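You operate a simulated robot arm through the tools that you are given. There is no shell and no other tool.

Carry out the task below with a simulated robot arm. There is one attempt and no reset: what you move stays moved.

Task
Bin the cracked band on cleat 4, fit a new one and stow the green line there.
Fine: the small grey tub is the bin; use the card from the card tray and put it back in its bay.

Only the result counts: the job must be done as asked and must still hold three seconds after the hand-in. Knocking over, shifting, dropping, spilling or breaking anything else fails it.

Robot
A 7-joint arm with a two-finger parallel gripper, fixed in place. Base frame: the origin is at the foot of the arm, x ahead of it, y to its left, z up; the work surface is at about z = 90.2. Lengths are in cm, angles in rad, forces in N, time in s.
Its first joint turns from -2.601 to 2.601 rad. Payload 3.5 kg.
The TCP is the grasp point between the finger pads, 2.3 cm short of the fingertips. In the tool frame z runs along the fingers and y along their closing line. The gripper opens to 9.4 cm. The fingers are 3.8 cm wide and 1 cm thick; the gripper's body (5.4 by 9.6 cm) begins 3.9 cm behind the TCP.
Orientation is that of the tool frame in the base frame, as [roll, pitch, yaw] about the fixed x, y, z axes, in that order (R = Rz(yaw) Ry(pitch) Rx(roll)). With the fingers straight down and closing along the base's y, the tool's x points along the base's -x, its y along +y and its z along -z.

Tools
- The arm moves only by the tool play_rows. Its argument "plan" is a list of rows, each a list of 7 numbers: the shift along the tool's x, y, z in cm, then the turn, a rotation vector about the tool's x, y, z in rad, then the finger opening in cm, from 0 to 9.4. In form: [[dx, dy, dz, rx, ry, rz, hand], ...]. A call has 1 to 20 rows; each row is the pose to reach, as a shift and turn from the pose commanded when the call began, along the tool's axes at that moment. Rows are played at 5 a second. More than 5 cm and 0.15 rad between two rows, or a gripper value outside its range, and nothing of the call is played. Where a pose cannot be reached the arm comes as near as it can. A force on the tool above 40 N (or 10 N above the force at the start of the call, whichever is more), or a blocked arm, ends the call early, and 0.2 s more pass. Each finger travels about 15.3 cm/s and halts on what it meets, pressing with about 33 N; the grip force reading is that of the motor and also rises with nothing between the fingers. The clock runs only during rows and for 0.2 s after the last one: add rows that repeat a pose to give the fingers time. It gives the time, the measured TCP pose, the force on the tool (base axes), the opening and the grip force at its end, in the units of the frame above (readings bear some noise), with the torque about the TCP (base axes, N m) and any sound that the robot's microphone picked up.
- Cameras (640 x 400 px; columns grow to the right, rows downward): "scene" is fixed at [21.48, 49.93, 146.58]; the picture's right is [0.77, -0.64, 0.00], its down [-0.47, -0.56, -0.68] and it looks along [0.44, 0.52, -0.73] (base axes); focal length 316 px, centre (320, 200). "wrist" rides on the gripper at [8.7, 1.6, -7.5] in the tool frame; the picture's right is [-0.18, 0.98, 0.00], its down [-0.58, -0.11, -0.81] and it looks along [-0.79, -0.15, 0.59] (tool axes); focal length 243 px, centre (320, 200). There is no depth. A picture from a camera that has moved, and an enlarged one, comes with that camera's place and axes in the base frame and with its lens. The place of the scene camera against the robot may be out by one fixed shift of up to 1.2 cm in any direction.
- snapshot(camera): a new picture of that camera. The clock stands still meanwhile.
- close_up(camera, box): a new picture of the part [left, top, right, bottom] of that camera's present view, enlarged. The clock stands still meanwhile.
- close_job(): hands the job in; it is judged then, once.

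Places have to be worked out from the pictures, the camera data and where the tool is seen. Open the gripper and draw the arm clear of the work before you hand the job in, unless the task says otherwise.

The tools are called after "Request:" by a JSON object that holds its "api" and its "payload". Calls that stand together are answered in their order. play_rows: Moves the arm, as the interface text tells. Its arguments: {"type":"object","properties":{"plan":{"type":"array","items":{"type":"array","items":{"type":"number"}}}},"required":["plan"]} The other tools are called the same way: snapshot (camera) takes a picture; close_up (camera, box) takes an enlarged picture of a part of a camera's view; close_job () hands the job in.

At the start:

```text
clock: 0.0
position: [34.44, 84.77, 115.95]
tool_rot: [3.141, 0.001, -3.139]
contact_force: [0.2, -0.3, 0.5]
ft_torque: [0.01, 0.0, -0.01]
grip_width: 9.39
finger_force: 0.0
```

scene: 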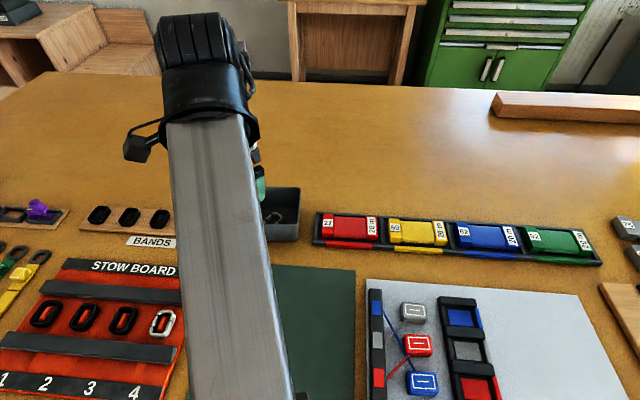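
wrist: 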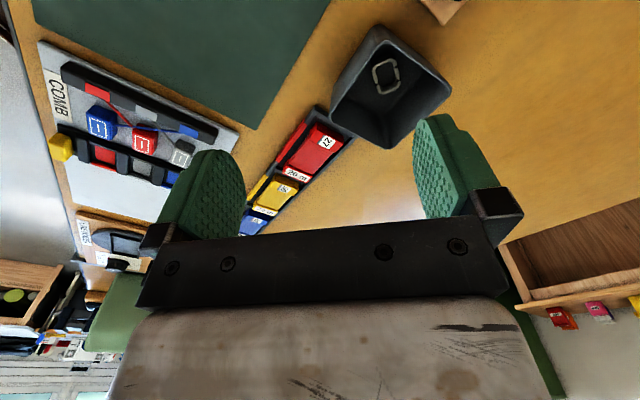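

The arm hides part of the scene; I see a stow board, bands, a bin, card tray(s) and blocks. I'll take enlarged views to understand the layout before moving.

Request:
{"api": "close_up", "payload": {"camera": "scene", "box": [0, 180, 200, 400]}}

Request:
{"api": "close_up", "payload": {"camera": "scene", "box": [300, 180, 640, 400]}}

Request:
{"api": "close_up", "payload": {"camera": "wrist", "box": [0, 0, 320, 200]}}

Request:
{"api": "close_up", "payload": {"camera": "wrist", "box": [300, 0, 500, 150]}}

```text
1.82 times, centred on (100, 290) of scene
camera zoom: at [21.48, 49.93, 146.58], right [0.77, -0.64, 0.0], down [-0.47, -0.56, -0.68], along [0.44, 0.52, -0.73], focal length 575 px, centre (720, 36)
```

zoom: 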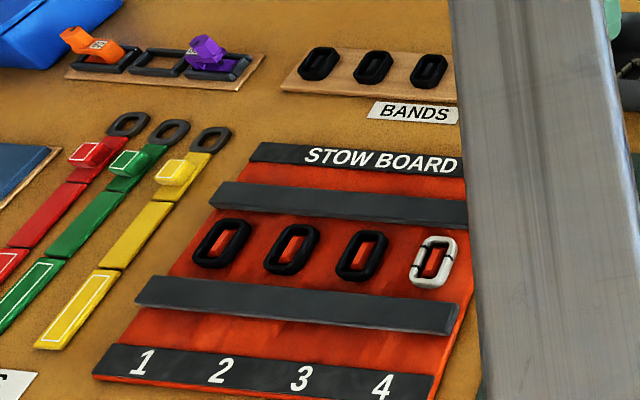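

```text
1.82 times, centred on (470, 290) of scene
camera zoom: at [21.48, 49.93, 146.58], right [0.77, -0.64, 0.0], down [-0.47, -0.56, -0.68], along [0.44, 0.52, -0.73], focal length 575 px, centre (47, 36)
```

zoom: 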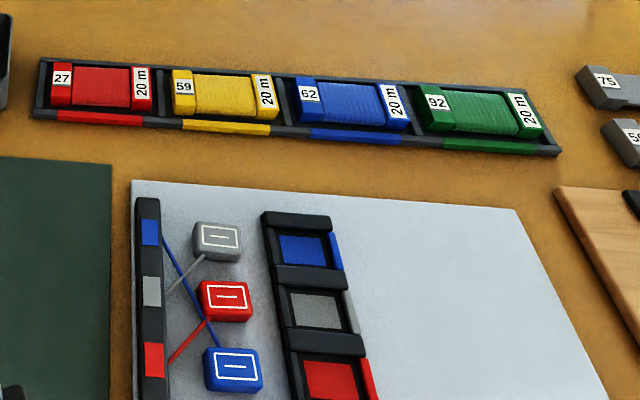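

```text
2.00 times, centred on (160, 100) of wrist
camera zoom: at [25.62, 86.3, 123.43], right [0.18, 0.98, 0.0], down [0.58, -0.11, 0.81], along [0.79, -0.15, -0.59], focal length 485 px, centre (640, 400)
```

zoom: 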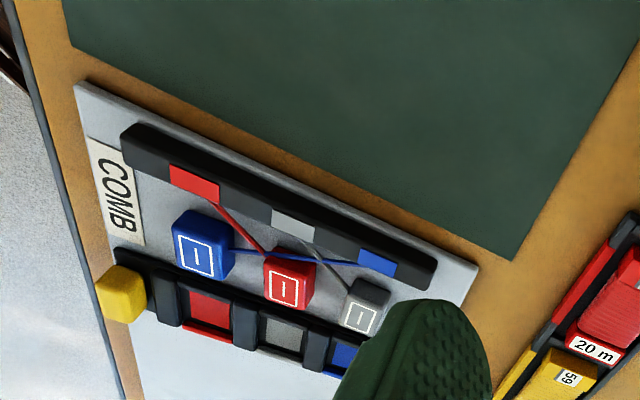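

```text
2.67 times, centred on (400, 75) of wrist
camera zoom: at [25.62, 86.3, 123.43], right [0.18, 0.98, 0.0], down [0.58, -0.11, 0.81], along [0.79, -0.15, -0.59], focal length 647 px, centre (107, 533)
```

zoom: 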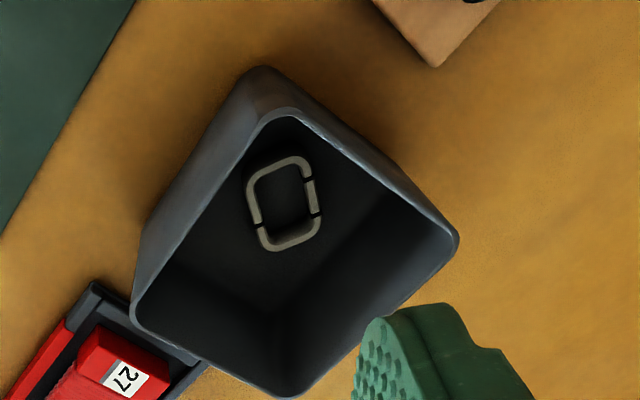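

The stow board's cracked (white) band sits on cleat 4. I'll swing the hand back and turn it so the wrist camera looks at the stow board area and the scene camera is clearer.

Request:
{"api": "play_rows", "payload": {"plan": [[1.62, -2.9, -0.75, 0, 0, -0.131, 9.4], [3.23, -5.8, -1.5, 0, 0, -0.262, 9.4], [4.85, -8.7, -2.26, 0, 0, -0.393, 9.4], [6.47, -11.6, -3.0, 0, 0, -0.523, 9.4], [8.08, -14.5, -3.77, 0, 0, -0.654, 9.4], [9.7, -17.4, -4.5, 0, 0, -0.785, 9.4], [11.3, -20.3, -5.28, 0, 0, -0.916, 9.4], [12.9, -23.2, -6.0, 0, 0, -1.047, 9.4], [14.55, -26.1, -6.8, 0, 0, -1.178, 9.4], [16.2, -29.0, -7.5, 0, 0, -1.309, 9.4], [17.8, -31.9, -8.3, 0, 0, -1.44, 9.4], [19.4, -34.8, -9.05, 0, 0, -1.57, 9.4]]}}

```text
clock: 1.6
position: [24.71, 68.09, 116.15]
tool_rot: [3.116, 0.072, -2.295]
contact_force: [-13.6, 11.4, -2.9]
ft_torque: [-0.75, -1.42, -1.85]
grip_width: 9.43
finger_force: 0.1
out of reach, approached as far as the arm can: row 2, 3, 4, 5, 6, 7
stopped in row 7: the force on the tool passed its limit at 88 N (the readings are from after the stop); the commanded pose is now the measured one
```

The move stopped with a force: I need to see what it met.

Request:
{"api": "snapshot", "payload": {"camera": "scene"}}

Request:
{"api": "snapshot", "payload": {"camera": "wrist"}}

```text
taken
```

scene: 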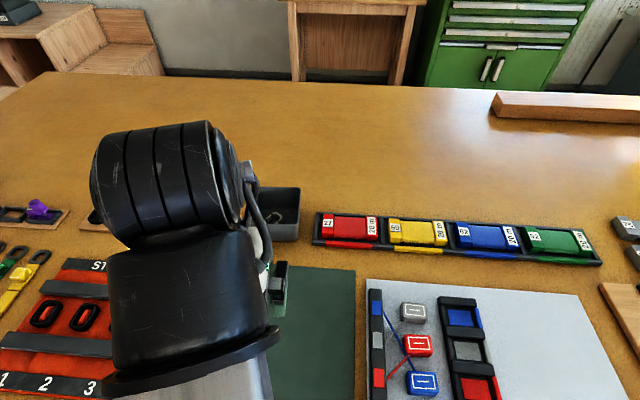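

```text
taken
camera wrist: at [17.48, 62.08, 122.94], right [-0.62, 0.79, 0.04], down [0.44, 0.31, 0.84], along [0.65, 0.54, -0.54], focal length 243 px, centre (320, 200)
```

wrist: 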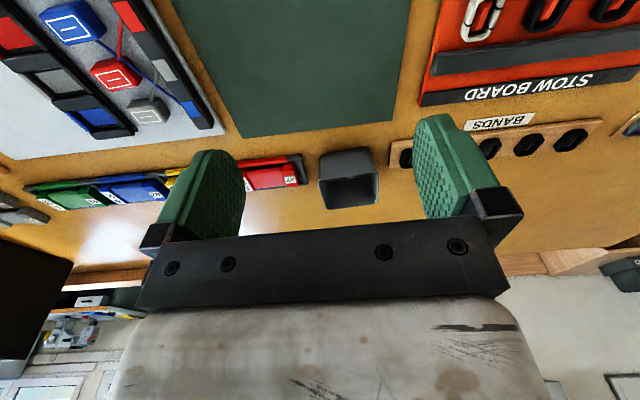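

No obstacle is visible, so it looks like the arm hit its own reach/joint limit when rising. I'll level the tool and lower a little, where reach should be better, and check the force.

Request:
{"api": "play_rows", "payload": {"plan": [[0, 0, 2, 0.013, 0.036, 0, 9.4], [0, 0, 5, 0.026, 0.072, 0, 9.4], [0, 0, 5, 0.026, 0.072, 0, 9.4]]}}

```text
clock: 2.4
position: [24.96, 68.33, 110.88]
tool_rot: [3.139, 0.008, -2.296]
contact_force: [-29.7, 20.7, -13.4]
ft_torque: [-0.9, -3.67, -3.5]
grip_width: 9.4
finger_force: 0.0
```

The force and torque point to contact at the wrist camera housing against the arm's own forearm (camera turned toward the base). I'll turn the hand back and check that the force vanishes.

Request:
{"api": "play_rows", "payload": {"plan": [[0, 0, 0, 0, 0, 0.14, 9.4], [0, 0, 0, 0, 0, 0.28, 9.4], [0, 0, 0, 0, 0, 0.42, 9.4], [0, 0, 0, 0, 0, 0.56, 9.4]]}}

Request:
{"api": "snapshot", "payload": {"camera": "scene"}}

```text
clock: 3.4
position: [24.99, 68.52, 110.85]
tool_rot: [3.134, 0.005, -2.855]
contact_force: [0.7, -0.6, 0.8]
ft_torque: [-0.03, 0.01, 0.0]
grip_width: 9.41
finger_force: 0.0
```

```text
taken
```

scene: 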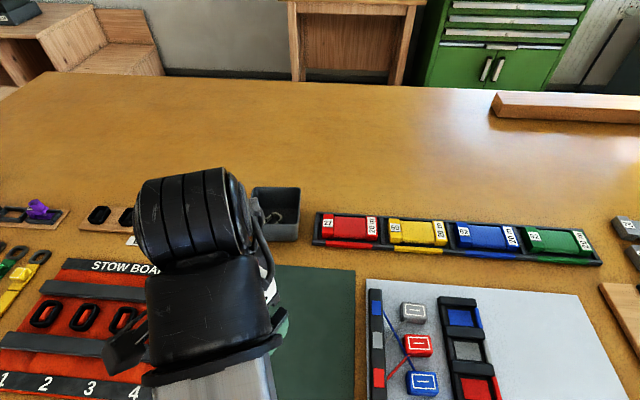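

Contact gone, so it was the camera housing against the forearm; I must keep the camera off the inboard side when high. Next I move west over the board at safe height so the wrist camera looks east over the board and scene camera sees more.

Request:
{"api": "play_rows", "payload": {"plan": [[3.8, 2.6, -0.15, 0, 0, 0.036, 9.4], [7.6, 5.2, -0.3, 0, 0, 0.072, 9.4], [11.4, 7.8, -0.45, 0, 0, 0.107, 9.4], [15.15, 10.45, -0.6, 0, 0, 0.143, 9.4], [18.9, 13.1, -0.75, 0, 0, 0.18, 9.4], [22.7, 15.7, -0.9, 0, 0, 0.215, 9.4], [26.5, 18.3, -1.05, 0, 0, 0.25, 9.4], [30.3, 20.9, -1.2, 0, 0, 0.286, 9.4], [30.3, 20.9, -1.2, 0, 0, 0.286, 9.4]]}}

Request:
{"api": "snapshot", "payload": {"camera": "scene"}}

Request:
{"api": "snapshot", "payload": {"camera": "wrist"}}

```text
clock: 5.4
position: [-10.17, 79.75, 112.25]
tool_rot: [3.142, 0.0, -3.137]
contact_force: [-0.7, 0.1, 0.8]
ft_torque: [0.06, -0.01, 0.0]
grip_width: 9.42
finger_force: 0.0
out of reach, approached as far as the arm can: row 1, 2, 3, 4, 5
```

```text
taken
```

scene: 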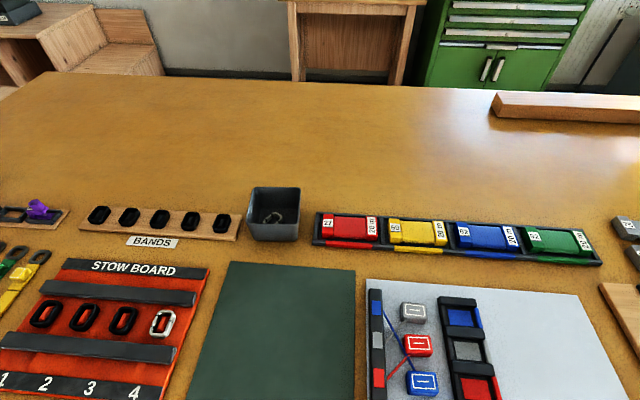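

```text
taken
camera wrist: at [-18.91, 81.29, 119.82], right [0.18, 0.98, 0.0], down [0.58, -0.11, 0.81], along [0.79, -0.14, -0.59], focal length 243 px, centre (320, 200)
```

wrist: 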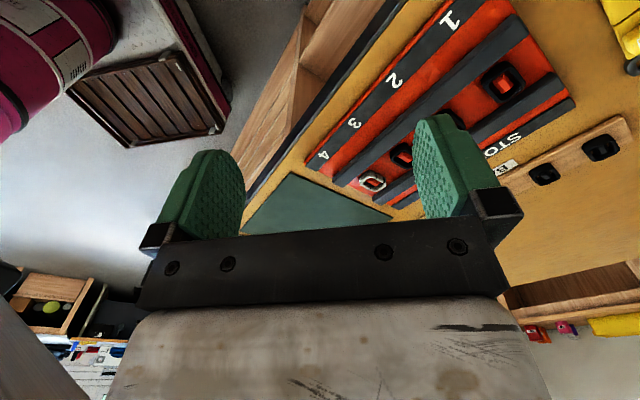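

The scene is now clear: five spare bands, the bin, the four-card line tray, the comb, and the stow board. I'll zoom in on each.

Request:
{"api": "close_up", "payload": {"camera": "scene", "box": [0, 190, 220, 400]}}

Request:
{"api": "close_up", "payload": {"camera": "scene", "box": [180, 170, 320, 260]}}

Request:
{"api": "close_up", "payload": {"camera": "scene", "box": [300, 200, 620, 400]}}

Request:
{"api": "close_up", "payload": {"camera": "wrist", "box": [240, 0, 640, 240]}}

```text
1.90 times, centred on (110, 295) of scene
camera zoom: at [21.48, 49.93, 146.58], right [0.77, -0.64, 0.0], down [-0.47, -0.56, -0.68], along [0.44, 0.52, -0.73], focal length 602 px, centre (720, 19)
```

zoom: 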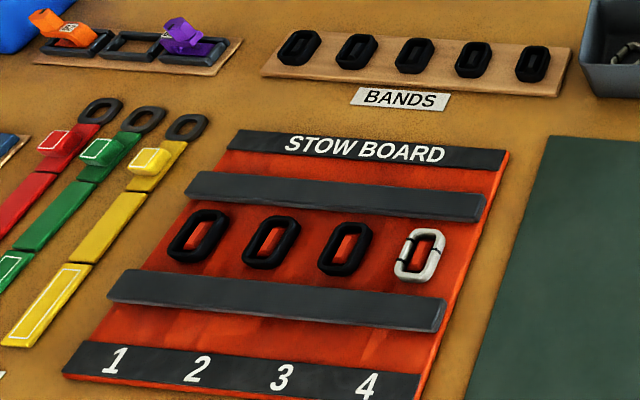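

```text
4.44 times, centred on (250, 215) of scene
camera zoom: at [21.48, 49.93, 146.58], right [0.77, -0.64, 0.0], down [-0.47, -0.56, -0.68], along [0.44, 0.52, -0.73], focal length 1405 px, centre (631, 133)
```

zoom: 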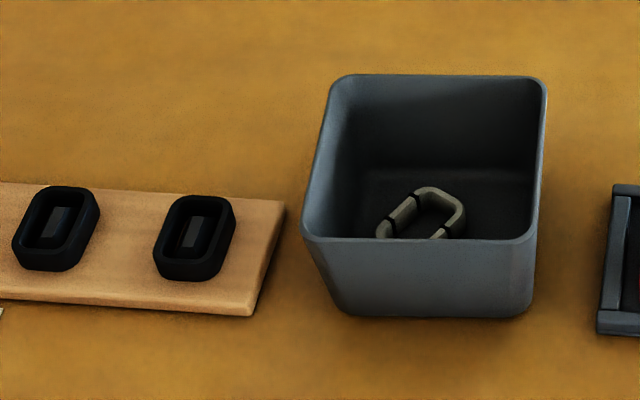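

```text
2.00 times, centred on (460, 300) of scene
camera zoom: at [21.48, 49.93, 146.58], right [0.77, -0.64, 0.0], down [-0.47, -0.56, -0.68], along [0.44, 0.52, -0.73], focal length 632 px, centre (40, 0)
```

zoom: 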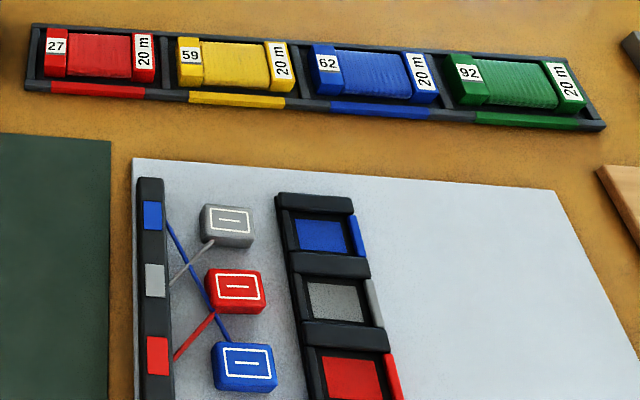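

```text
1.60 times, centred on (440, 120) of wrist
camera zoom: at [-18.91, 81.29, 119.82], right [0.18, 0.98, 0.0], down [0.58, -0.11, 0.81], along [0.79, -0.14, -0.59], focal length 388 px, centre (128, 328)
```

zoom: 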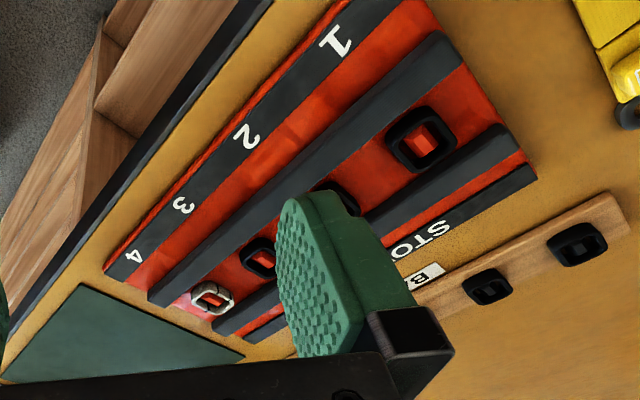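

The board, bands and bin are clear, but I need to see the objects at the far left (straps, the holder with orange/purple tags and anything labelled as a card tray). I'll move further west with the camera facing them.

Request:
{"api": "play_rows", "payload": {"plan": [[4.3, -0.7, 0, 0, 0, -0.063, 9.4], [8.6, -1.4, 0, 0, 0, -0.126, 9.4], [12.9, -2.1, 0, 0, 0, -0.19, 9.4], [17.2, -2.8, 0, 0, 0, -0.25, 9.4], [21.5, -3.5, 0, 0, 0, -0.314, 9.4], [25.8, -4.2, 0, 0, 0, -0.377, 9.4], [30, -5, 0, 0, 0, -0.44, 9.4], [30, -5, 0, 0, 0, -0.44, 9.4]]}}

Request:
{"api": "snapshot", "payload": {"camera": "wrist"}}

Request:
{"api": "snapshot", "payload": {"camera": "scene"}}

```text
clock: 7.2
position: [-40.2, 74.6, 112.36]
tool_rot: [-3.14, -0.001, -2.696]
contact_force: [-0.1, -0.3, -1.0]
ft_torque: [-0.01, 0.03, 0.04]
grip_width: 9.39
finger_force: 0.1
```

```text
taken
camera wrist: at [-48.85, 72.25, 119.75], right [-0.26, 0.97, 0.0], down [0.57, 0.15, 0.81], along [0.78, 0.21, -0.59], focal length 243 px, centre (320, 200)
```

wrist: 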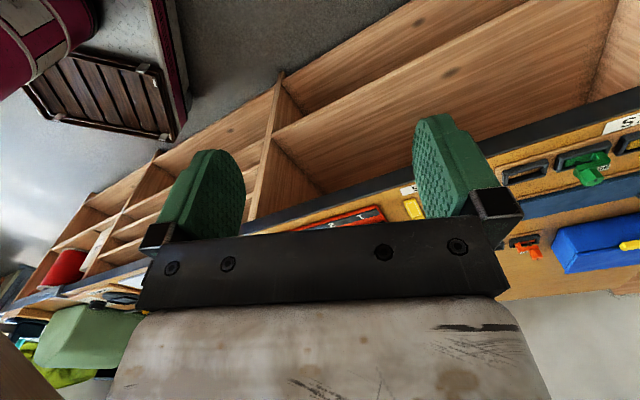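

```text
taken
```

scene: 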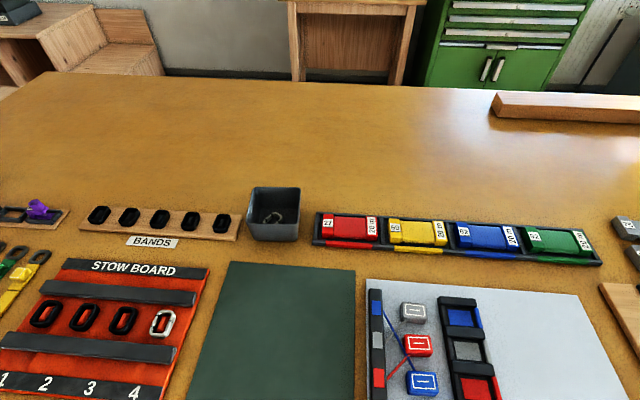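

I'll zoom on the right part of the wrist view to see the left-hand items.

Request:
{"api": "close_up", "payload": {"camera": "wrist", "box": [460, 80, 640, 300]}}

Request:
{"api": "close_up", "payload": {"camera": "wrist", "box": [280, 140, 440, 240]}}

```text
1.82 times, centred on (550, 190) of wrist
camera zoom: at [-48.85, 72.25, 119.75], right [-0.26, 0.97, 0.0], down [0.57, 0.15, 0.81], along [0.78, 0.21, -0.59], focal length 441 px, centre (-98, 218)
```

zoom: 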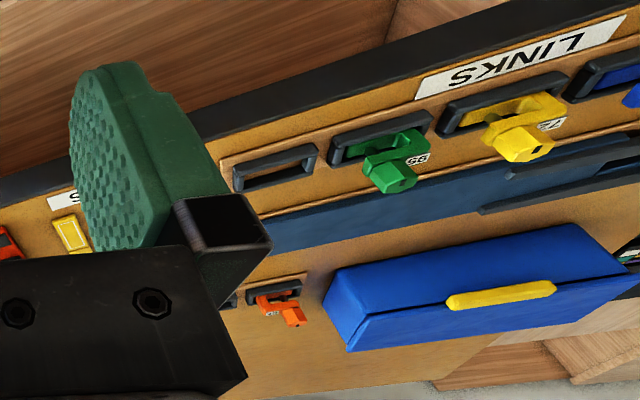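

```text
4.00 times, centred on (360, 190) of wrist
camera zoom: at [-48.85, 72.25, 119.75], right [-0.26, 0.97, 0.0], down [0.57, 0.15, 0.81], along [0.78, 0.21, -0.59], focal length 970 px, centre (160, 240)
```

zoom: 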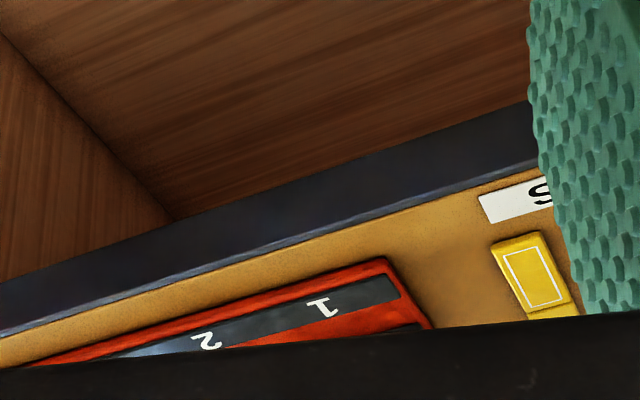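

Those left items are a "LINKS" station, unrelated. Now I'll swing across to the right to view the card tray, comb and right-hand items from the wrist camera.

Request:
{"api": "play_rows", "payload": {"plan": [[-4.1, -2.38, 0, 0, 0, 0.049, 9.4], [-8.2, -4.76, 0, 0, 0, 0.098, 9.4], [-12.3, -7.15, 0, 0, 0, 0.146, 9.4], [-16.4, -9.5, 0, 0, 0, 0.195, 9.4], [-20.4, -11.9, 0, 0, 0, 0.244, 9.4], [-24.5, -14.3, 0, 0, 0, 0.293, 9.4], [-28.6, -16.7, 0, 0, 0, 0.342, 9.4], [-32.7, -19.1, 0, 0, 0, 0.39, 9.4], [-36.8, -21.4, 0, 0, 0, 0.44, 9.4], [-40.9, -23.8, 0, 0, 0, 0.488, 9.4], [-45.0, -26.2, 0, 0, 0, 0.537, 9.4], [-49.1, -28.6, 0, 0, 0, 0.586, 9.4], [-53.1, -31.0, 0, 0, 0, 0.635, 9.4], [-57.2, -33.3, 0, 0, 0, 0.683, 9.4], [-61.3, -35.7, 0, 0, 0, 0.732, 9.4], [-65.4, -38.1, 0, 0, 0, 0.78, 9.4], [-69.5, -40.5, 0, 0, 0, 0.83, 9.4], [-69.5, -40.5, 0, 0, 0, 0.83, 9.4]]}}

Request:
{"api": "snapshot", "payload": {"camera": "wrist"}}

Request:
{"api": "close_up", "payload": {"camera": "wrist", "box": [0, 0, 320, 200]}}

Request:
{"api": "close_up", "payload": {"camera": "wrist", "box": [220, 0, 540, 200]}}

```text
clock: 11.0
position: [40.04, 67.94, 112.35]
tool_rot: [-3.141, -0.002, 2.756]
contact_force: [0.5, 0.0, -0.1]
ft_torque: [0.01, 0.04, -0.03]
grip_width: 9.4
finger_force: 0.0
out of reach, approached as far as the arm can: row 3, 4, 5, 6, 7, 8, 9, 10, 11, 12, 13, 14
```

```text
taken
camera wrist: at [32.6, 72.49, 119.73], right [0.54, 0.84, 0.0], down [0.5, -0.32, 0.81], along [0.68, -0.44, -0.59], focal length 243 px, centre (320, 200)
```

wrist: 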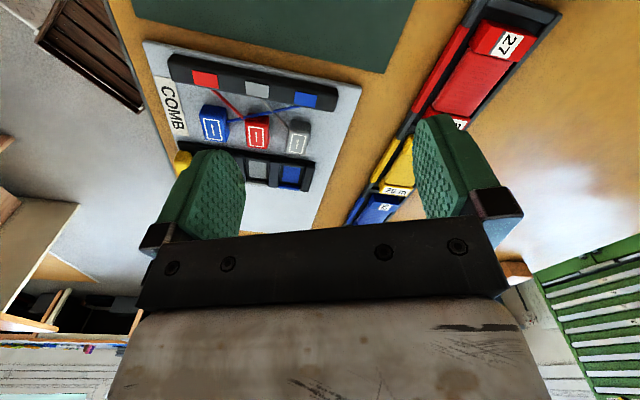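

```text
2.00 times, centred on (160, 100) of wrist
camera zoom: at [32.6, 72.49, 119.73], right [0.54, 0.84, 0.0], down [0.5, -0.32, 0.81], along [0.68, -0.44, -0.59], focal length 485 px, centre (640, 400)
```

zoom: 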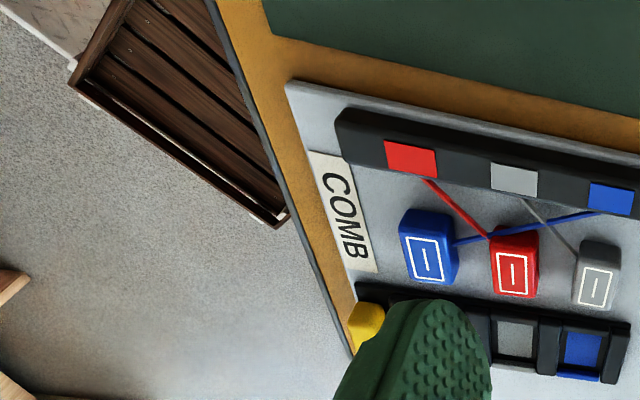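

```text
2.00 times, centred on (380, 100) of wrist
camera zoom: at [32.6, 72.49, 119.73], right [0.54, 0.84, 0.0], down [0.5, -0.32, 0.81], along [0.68, -0.44, -0.59], focal length 485 px, centre (200, 400)
```

zoom: 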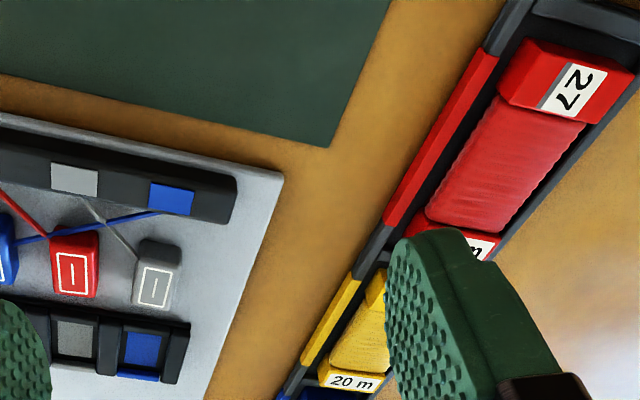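

The card tray holds wound line cards. I'll zoom closely on the green card and its bay, the stow board cleats and the far right items to understand the stowing mechanism.

Request:
{"api": "close_up", "payload": {"camera": "scene", "box": [510, 210, 610, 280]}}

Request:
{"api": "close_up", "payload": {"camera": "scene", "box": [300, 200, 460, 280]}}

Request:
{"api": "close_up", "payload": {"camera": "scene", "box": [560, 200, 640, 400]}}

Request:
{"api": "close_up", "payload": {"camera": "scene", "box": [90, 270, 220, 400]}}

```text
5.71 times, centred on (560, 245) of scene
camera zoom: at [21.48, 49.93, 146.58], right [0.77, -0.64, 0.0], down [-0.47, -0.56, -0.68], along [0.44, 0.52, -0.73], focal length 1807 px, centre (-1051, -57)
```

zoom: 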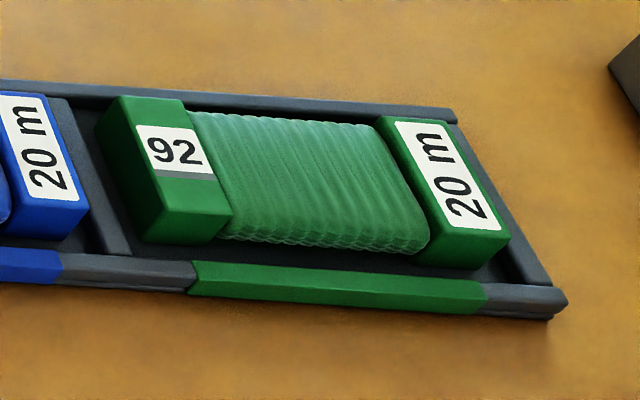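

```text
4.00 times, centred on (380, 240) of scene
camera zoom: at [21.48, 49.93, 146.58], right [0.77, -0.64, 0.0], down [-0.47, -0.56, -0.68], along [0.44, 0.52, -0.73], focal length 1265 px, centre (80, 40)
```

zoom: 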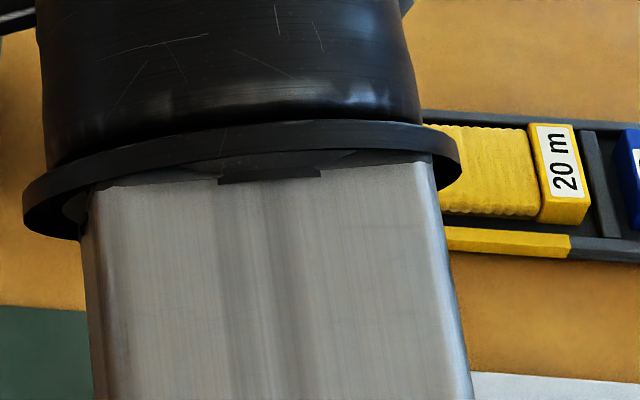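

```text
2.00 times, centred on (600, 300) of scene
camera zoom: at [21.48, 49.93, 146.58], right [0.77, -0.64, 0.0], down [-0.47, -0.56, -0.68], along [0.44, 0.52, -0.73], focal length 632 px, centre (-240, 0)
```

zoom: 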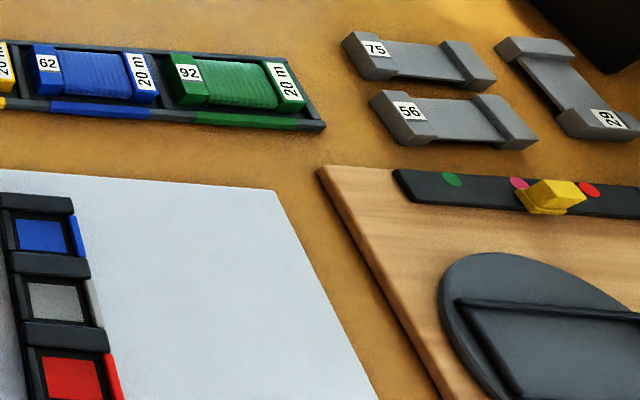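

```text
3.08 times, centred on (155, 335) of scene
camera zoom: at [21.48, 49.93, 146.58], right [0.77, -0.64, 0.0], down [-0.47, -0.56, -0.68], along [0.44, 0.52, -0.73], focal length 973 px, centre (828, -215)
```

zoom: 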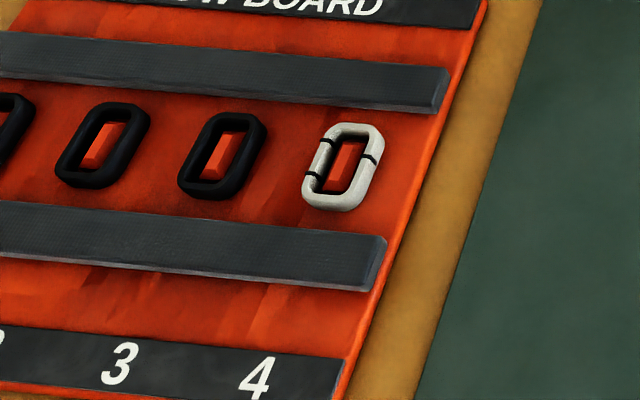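

Empty grey cards lie on the right; the green line is on card 92 in the tray's green bay. I'll zoom hard on cleat 4 and the bars to measure their sizes before going down.

Request:
{"api": "close_up", "payload": {"camera": "scene", "box": [110, 280, 210, 370]}}

Request:
{"api": "close_up", "payload": {"camera": "scene", "box": [170, 190, 250, 250]}}

Request:
{"api": "close_up", "payload": {"camera": "scene", "box": [0, 240, 130, 340]}}

```text
4.44 times, centred on (160, 325) of scene
camera zoom: at [21.48, 49.93, 146.58], right [0.77, -0.64, 0.0], down [-0.47, -0.56, -0.68], along [0.44, 0.52, -0.73], focal length 1405 px, centre (1031, -356)
```

zoom: 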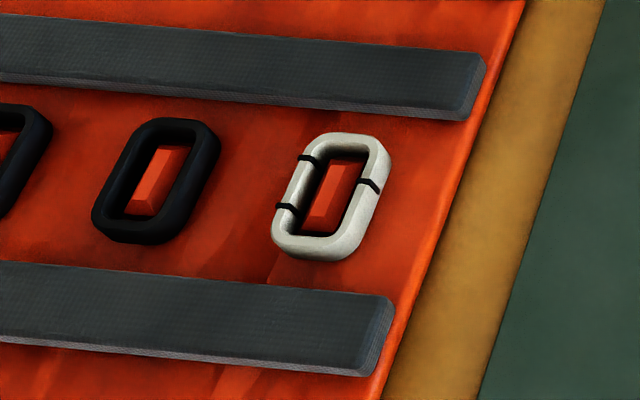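

```text
6.67 times, centred on (210, 220) of scene
camera zoom: at [21.48, 49.93, 146.58], right [0.77, -0.64, 0.0], down [-0.47, -0.56, -0.68], along [0.44, 0.52, -0.73], focal length 2108 px, centre (1053, 67)
```

zoom: 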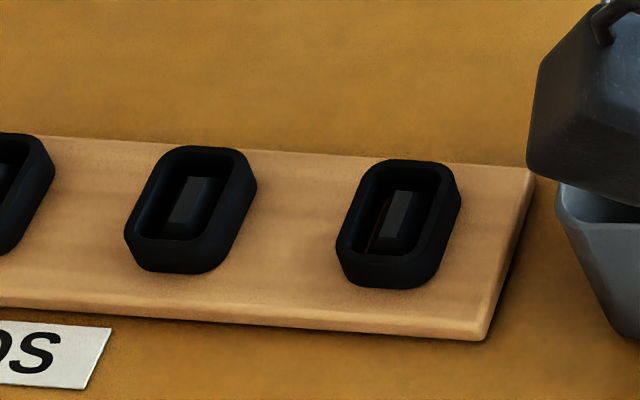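

```text
4.00 times, centred on (65, 290) of scene
camera zoom: at [21.48, 49.93, 146.58], right [0.77, -0.64, 0.0], down [-0.47, -0.56, -0.68], along [0.44, 0.52, -0.73], focal length 1265 px, centre (1340, -160)
```

zoom: 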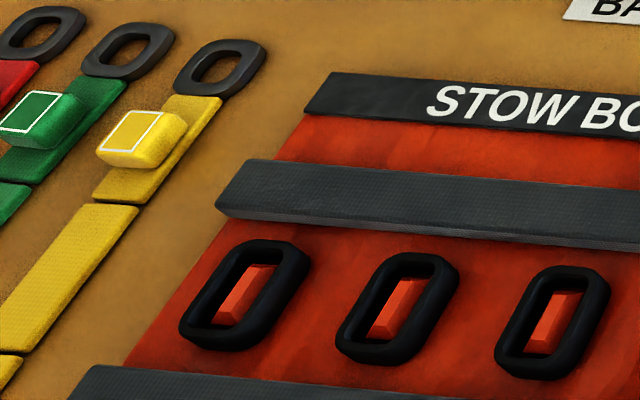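

The bars leave about 7 cm around each 4.6 cm-long band, so pinching across the band's narrow width (closing along the board's row) is the natural grip. I'll move over cleat 4, lowering to z≈104, with the tool turned that way, and check the forearm clearance by force.

Request:
{"api": "play_rows", "payload": {"plan": [[3.3, 0.5, 0.9, 0, 0, -0.1, 9.4], [6.6, 1.0, 1.8, 0, 0, -0.22, 9.4], [9.8, 1.6, 2.7, 0, 0, -0.35, 9.4], [13.1, 2.1, 3.7, 0, 0, -0.48, 9.4], [16.4, 2.6, 4.6, 0, 0, -0.61, 9.4], [19.7, 3.2, 5.5, 0, 0, -0.74, 9.4], [22.9, 3.7, 6.5, 0, 0, -0.87, 9.4], [26.2, 4.2, 7.4, 0, 0, -1.0, 9.4], [29.46, 4.77, 8.35, 0, 0, -1.13, 9.4], [29.46, 4.77, 8.35, 0, 0, -1.257, 9.4], [29.46, 4.77, 8.35, 0, 0, -1.257, 9.4]]}}

Request:
{"api": "snapshot", "payload": {"camera": "wrist"}}

Request:
{"api": "snapshot", "payload": {"camera": "scene"}}

```text
clock: 13.4
position: [14.43, 83.46, 103.82]
tool_rot: [3.14, -0.001, -2.267]
contact_force: [-1.2, 1.1, -0.7]
ft_torque: [0.01, 0.02, -0.02]
grip_width: 9.4
finger_force: 0.2
```

```text
taken
camera wrist: at [7.61, 77.81, 111.32], right [-0.64, 0.77, 0.0], down [0.46, 0.38, 0.81], along [0.62, 0.51, -0.59], focal length 243 px, centre (320, 200)
```

wrist: 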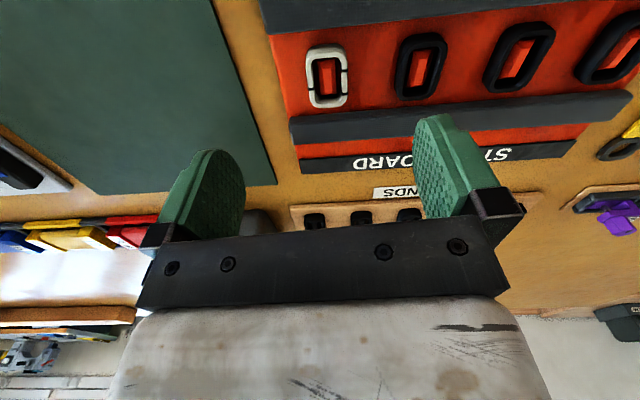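

```text
taken
```

scene: 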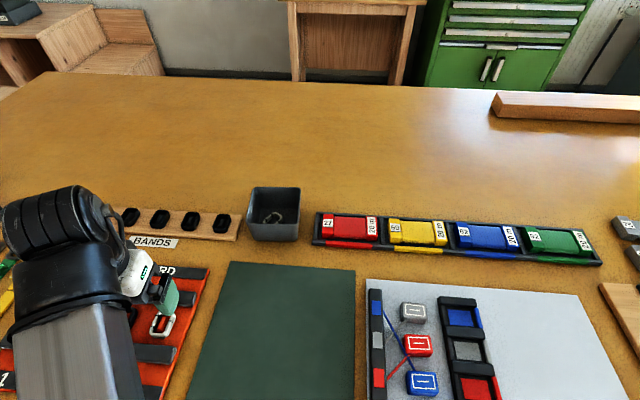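

No contact there, and the cracked band is visible nearly under the tool. I'll zoom for a precise fix on the band and cleat.

Request:
{"api": "close_up", "payload": {"camera": "wrist", "box": [240, 0, 480, 150]}}

Request:
{"api": "close_up", "payload": {"camera": "wrist", "box": [290, 35, 370, 115]}}

```text
2.67 times, centred on (360, 75) of wrist
camera zoom: at [7.61, 77.81, 111.32], right [-0.64, 0.77, 0.0], down [0.46, 0.38, 0.81], along [0.62, 0.51, -0.59], focal length 647 px, centre (213, 533)
```

zoom: 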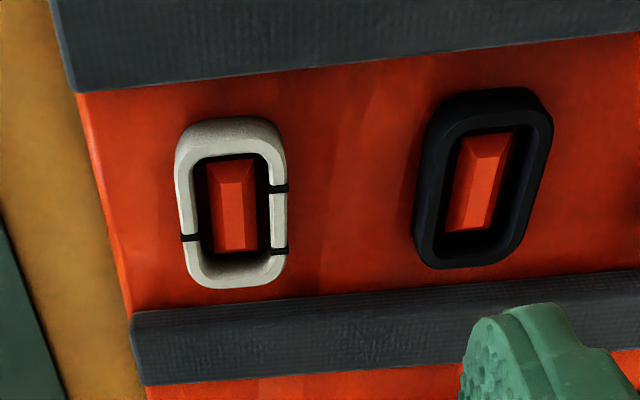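

```text
5.00 times, centred on (330, 75) of wrist
camera zoom: at [7.61, 77.81, 111.32], right [-0.64, 0.77, 0.0], down [0.46, 0.38, 0.81], along [0.62, 0.51, -0.59], focal length 1213 px, centre (270, 825)
```

zoom: 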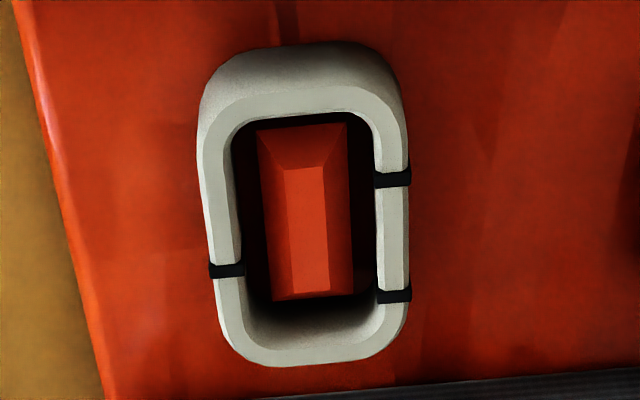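

Band 4's centre is at about [14.7, 84.35], top z≈92.7, and the board is turned 45°. I'll align the tool (yaw −2.356), narrow the fingers to 6 cm so they clear band 3, and hover at z≈98 to verify.

Request:
{"api": "play_rows", "payload": {"plan": [[-0.86, 0.36, 0, 0, 0, 0.089, 7.5], [-0.86, 0.36, 3, 0, 0, 0.089, 6.0], [-0.86, 0.36, 5.8, 0, 0, 0.089, 6.0], [-0.86, 0.36, 5.8, 0, 0, 0.089, 6.0]]}}

Request:
{"api": "snapshot", "payload": {"camera": "wrist"}}

Request:
{"api": "close_up", "payload": {"camera": "wrist", "box": [220, 40, 420, 200]}}

```text
clock: 14.4
position: [14.74, 84.12, 98.09]
tool_rot: [-3.141, -0.002, -2.358]
contact_force: [-0.9, -0.2, 0.4]
ft_torque: [0.01, -0.03, 0.01]
grip_width: 5.99
finger_force: 0.2
```

```text
taken
camera wrist: at [7.34, 79.17, 105.54], right [-0.56, 0.83, 0.0], down [0.49, 0.33, 0.81], along [0.67, 0.45, -0.59], focal length 243 px, centre (320, 200)
```

wrist: 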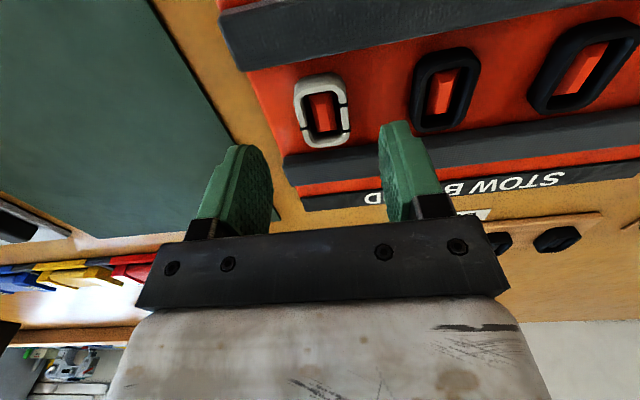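

```text
2.50 times, centred on (320, 120) of wrist
camera zoom: at [7.34, 79.17, 105.54], right [-0.56, 0.83, 0.0], down [0.49, 0.33, 0.81], along [0.67, 0.45, -0.59], focal length 606 px, centre (320, 400)
```

zoom: 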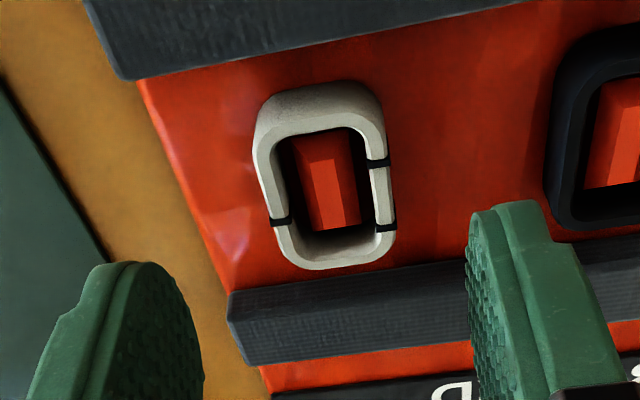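

Alignment is within 0.2 cm. I descend to grip the cracked band near its base and close on it.

Request:
{"api": "play_rows", "payload": {"plan": [[0, 0.17, 2.2, 0, 0, 0, 6.0], [0, 0.17, 4.2, 0, 0, 0, 6.0], [0, 0.17, 4.2, 0, 0, 0, 6.0], [0, 0.17, 4.2, 0, 0, 0, 4.0], [0, 0.17, 4.2, 0, 0, 0, 2.5], [0, 0.17, 4.2, 0, 0, 0, 2.5], [0, 0.17, 4.2, 0, 0, 0, 2.5]]}}

Request:
{"api": "close_up", "payload": {"camera": "wrist", "box": [220, 40, 420, 200]}}

```text
clock: 16.0
position: [14.81, 84.34, 93.88]
tool_rot: [3.141, -0.002, -2.358]
contact_force: [0.6, 0.4, 0.5]
ft_torque: [0.01, 0.01, 0.0]
grip_width: 2.99
finger_force: 32.8
```

```text
2.50 times, centred on (320, 120) of wrist
camera zoom: at [7.39, 79.4, 101.4], right [-0.56, 0.83, 0.0], down [0.49, 0.33, 0.81], along [0.67, 0.45, -0.59], focal length 606 px, centre (320, 400)
```

zoom: 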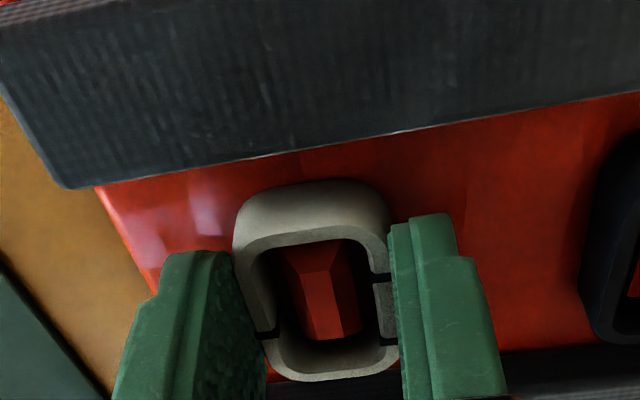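

The band is gripped (2.99 cm, 33 N). I lift it straight up off the cleat and check.

Request:
{"api": "play_rows", "payload": {"plan": [[0, 0, -1.5, 0, 0, 0, 2.5], [0, 0, -4, 0, 0, 0, 2.5], [0, 0, -8, 0, 0, 0, 2.5], [0, 0, -9.5, 0, 0, 0, 2.5], [0, 0, -9.5, 0, 0, 0, 2.5]]}}

Request:
{"api": "snapshot", "payload": {"camera": "wrist"}}

Request:
{"api": "snapshot", "payload": {"camera": "scene"}}

```text
clock: 17.2
position: [14.71, 84.48, 103.3]
tool_rot: [3.14, -0.001, -2.358]
contact_force: [-0.5, 0.0, 0.2]
ft_torque: [0.0, 0.0, -0.01]
grip_width: 3.02
finger_force: 32.7
```

```text
taken
camera wrist: at [7.29, 79.46, 110.88], right [-0.56, 0.83, 0.0], down [0.49, 0.33, 0.81], along [0.67, 0.45, -0.59], focal length 243 px, centre (320, 200)
```

wrist: 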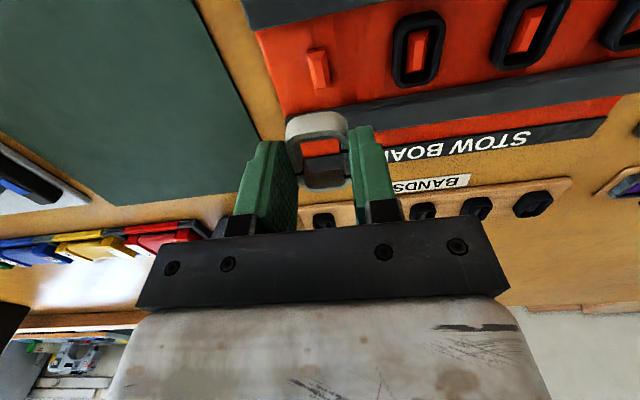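

```text
taken
```

scene: 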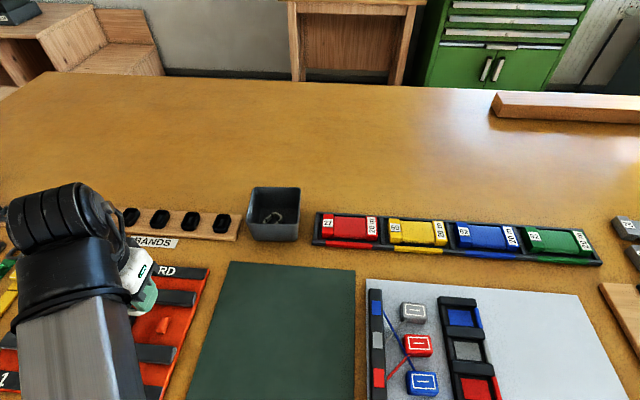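

The cracked band is in hand and the cleat is bare. Now I carry it toward the near side of the grey tub (centre ≈ [43.6, 90.8], rim z≈96.7), keeping it above the rim.

Request:
{"api": "play_rows", "payload": {"plan": [[-3.3, -2.6, -0.05, 0, 0, 0.09, 2.5], [-6.7, -5.2, -0.1, 0, 0, 0.18, 2.5], [-10.0, -7.9, -0.15, 0, 0, 0.27, 2.5], [-13.4, -10.5, -0.2, 0, 0, 0.36, 2.5], [-16.7, -13.1, -0.2, 0, 0, 0.45, 2.5], [-20.04, -15.73, -0.2, 0, 0, 0.542, 2.5], [-20.04, -15.73, -0.2, 0, 0, 0.542, 2.5]]}}

Request:
{"api": "snapshot", "payload": {"camera": "wrist"}}

Request:
{"api": "snapshot", "payload": {"camera": "scene"}}

```text
clock: 18.8
position: [39.83, 87.47, 103.65]
tool_rot: [-3.139, -0.002, -2.9]
contact_force: [0.3, -0.4, 0.0]
ft_torque: [0.0, 0.0, -0.01]
grip_width: 3.02
finger_force: 32.7
```

```text
taken
camera wrist: at [31.11, 86.87, 111.21], right [-0.05, 1.0, 0.0], down [0.59, 0.03, 0.81], along [0.8, 0.04, -0.59], focal length 243 px, centre (320, 200)
```

wrist: 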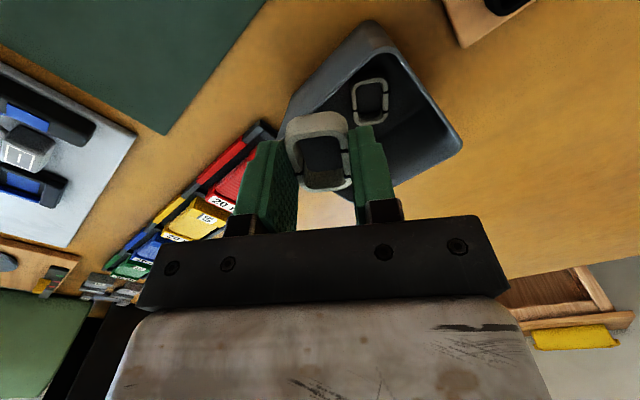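

```text
taken
```

scene: 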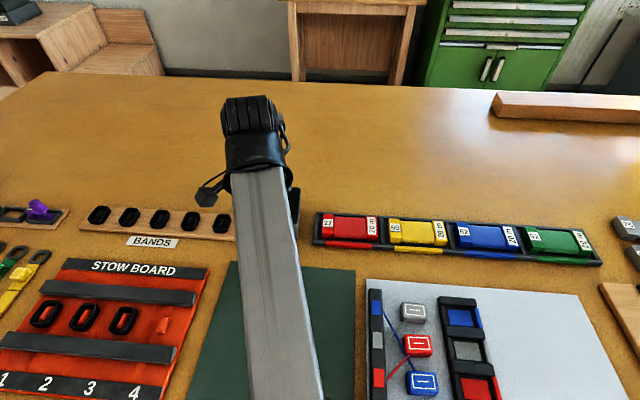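

I'll zoom in on the tub to refine its position relative to the held band.

Request:
{"api": "close_up", "payload": {"camera": "wrist", "box": [260, 0, 480, 220]}}

```text
1.82 times, centred on (370, 110) of wrist
camera zoom: at [31.11, 86.87, 111.21], right [-0.05, 1.0, 0.0], down [0.59, 0.03, 0.81], along [0.8, 0.04, -0.59], focal length 441 px, centre (229, 364)
```

zoom: 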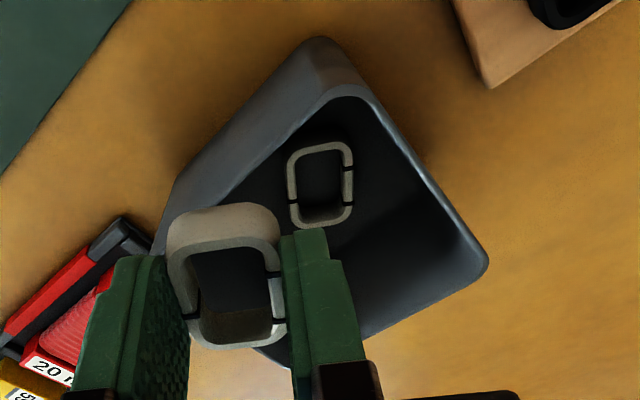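

The tub's opening spans about u 90–100.5 in table coordinates; the band is over its near rim. I move 4.3 cm further in, with a slight outward tilt for reach, then check.

Request:
{"api": "play_rows", "payload": {"plan": [[-1.3, 0.8, 0, -0.05, -0.04, 0, 2.5], [-2.5, 1.5, 0, -0.1, -0.085, 0, 2.5], [-3.68, 2.22, 0, -0.155, -0.126, 0, 2.5], [-3.68, 2.22, 0, -0.155, -0.126, 0, 2.5]]}}

Request:
{"api": "close_up", "payload": {"camera": "wrist", "box": [200, 0, 480, 220]}}

Request:
{"api": "close_up", "payload": {"camera": "scene", "box": [200, 120, 360, 260]}}

```text
clock: 19.8
position: [43.05, 90.37, 103.64]
tool_rot: [2.985, 0.123, -2.91]
contact_force: [0.0, 0.4, -0.4]
ft_torque: [0.01, -0.02, 0.0]
grip_width: 3.02
finger_force: 33.0
```

```text
1.82 times, centred on (340, 110) of wrist
camera zoom: at [33.56, 88.58, 110.13], right [-0.06, 0.98, 0.17], down [0.52, -0.12, 0.85], along [0.85, 0.14, -0.5], focal length 441 px, centre (284, 364)
```

zoom: 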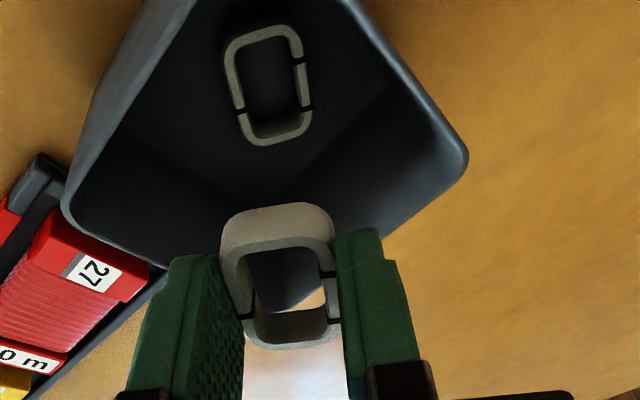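

```text
2.86 times, centred on (280, 190) of scene
camera zoom: at [21.48, 49.93, 146.58], right [0.77, -0.64, 0.0], down [-0.47, -0.56, -0.68], along [0.44, 0.52, -0.73], focal length 904 px, centre (434, 229)
```

zoom: 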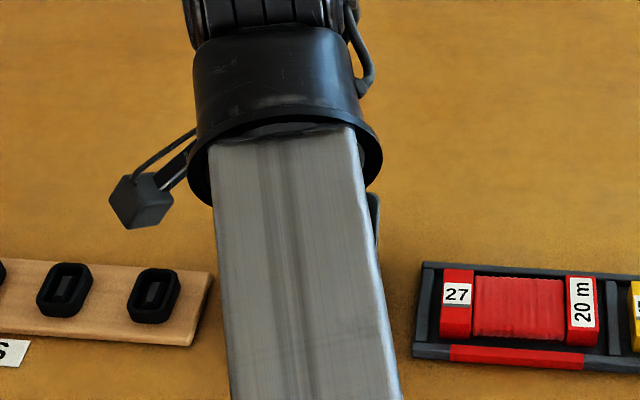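

The band now hangs well inside the tub's outline. I lower it straight down into the tub until the fingers are about 3 cm below the rim.

Request:
{"api": "play_rows", "payload": {"plan": [[0.37, -0.46, 2.94, 0, 0, 0, 2.5], [0.67, -0.85, 5.39, 0, 0, 0, 2.5], [0.93, -1.18, 7.45, 0, 0, 0, 2.5], [0.93, -1.18, 7.45, 0, 0, 0, 2.5]]}}

Request:
{"api": "close_up", "payload": {"camera": "wrist", "box": [200, 0, 480, 220]}}

```text
clock: 20.8
position: [43.06, 90.48, 96.03]
tool_rot: [2.987, 0.126, -2.909]
contact_force: [-0.2, 0.6, -0.4]
ft_torque: [-0.05, -0.02, -0.01]
grip_width: 3.04
finger_force: 33.1
```

```text
1.82 times, centred on (340, 110) of wrist
camera zoom: at [33.62, 88.69, 102.4], right [-0.06, 0.98, 0.17], down [0.52, -0.12, 0.85], along [0.85, 0.14, -0.5], focal length 441 px, centre (284, 364)
```

zoom: 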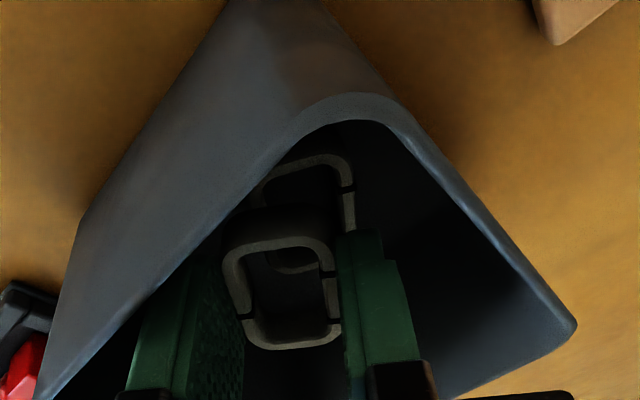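

It is inside the tub with no contact. I release the band with a small opening.

Request:
{"api": "play_rows", "payload": {"plan": [[0, 0, 0, 0, 0, 0, 3.4], [0, 0, 0, 0, 0, 0, 4.2], [0, 0, 0, 0, 0, 0, 4.2]]}}

Request:
{"api": "close_up", "payload": {"camera": "wrist", "box": [200, 0, 480, 220]}}

```text
clock: 21.6
position: [43.05, 90.48, 95.91]
tool_rot: [2.988, 0.123, -2.909]
contact_force: [-0.1, -0.7, 0.3]
ft_torque: [0.0, 0.02, -0.02]
grip_width: 4.21
finger_force: 0.0
```

```text
1.82 times, centred on (340, 110) of wrist
camera zoom: at [33.62, 88.69, 102.43], right [-0.06, 0.98, 0.17], down [0.52, -0.12, 0.85], along [0.85, 0.14, -0.5], focal length 441 px, centre (284, 364)
```

zoom: 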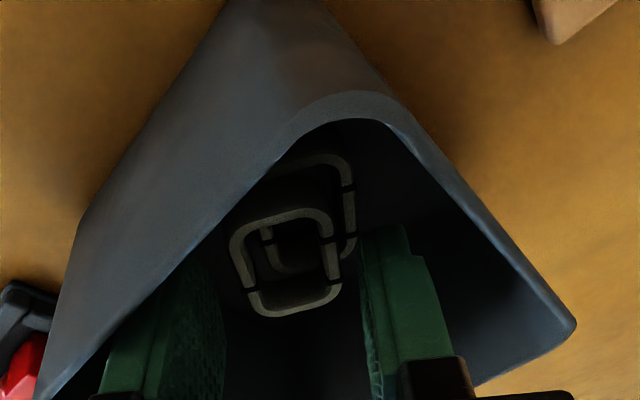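

The band dropped into the tub. I raise the hand straight out of it.

Request:
{"api": "play_rows", "payload": {"plan": [[-0.37, 0.46, -2.94, 0, 0, 0, 4.2], [-0.74, 0.93, -5.88, 0, 0, 0, 4.2], [-1.0, 1.28, -8.1, 0, 0, 0, 4.2], [-1.0, 1.28, -8.1, 0, 0, 0, 4.2]]}}

Request:
{"api": "snapshot", "payload": {"camera": "wrist"}}

```text
clock: 22.6
position: [43.13, 90.46, 104.18]
tool_rot: [2.987, 0.124, -2.909]
contact_force: [-1.3, -0.8, 0.8]
ft_torque: [0.01, 0.01, 0.01]
grip_width: 4.2
finger_force: 0.0
```

```text
taken
camera wrist: at [33.67, 88.68, 110.66], right [-0.06, 0.98, 0.17], down [0.52, -0.12, 0.85], along [0.85, 0.14, -0.5], focal length 243 px, centre (320, 200)
```

wrist: 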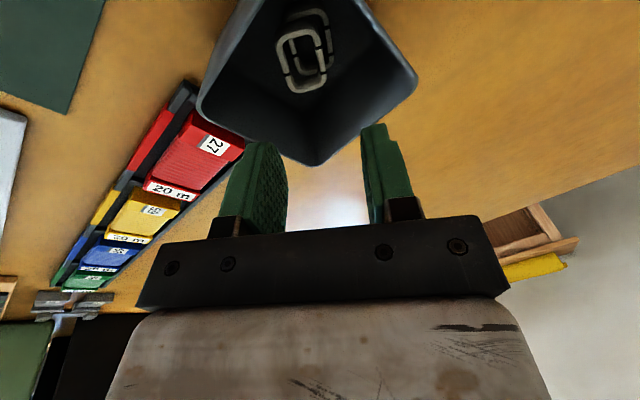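

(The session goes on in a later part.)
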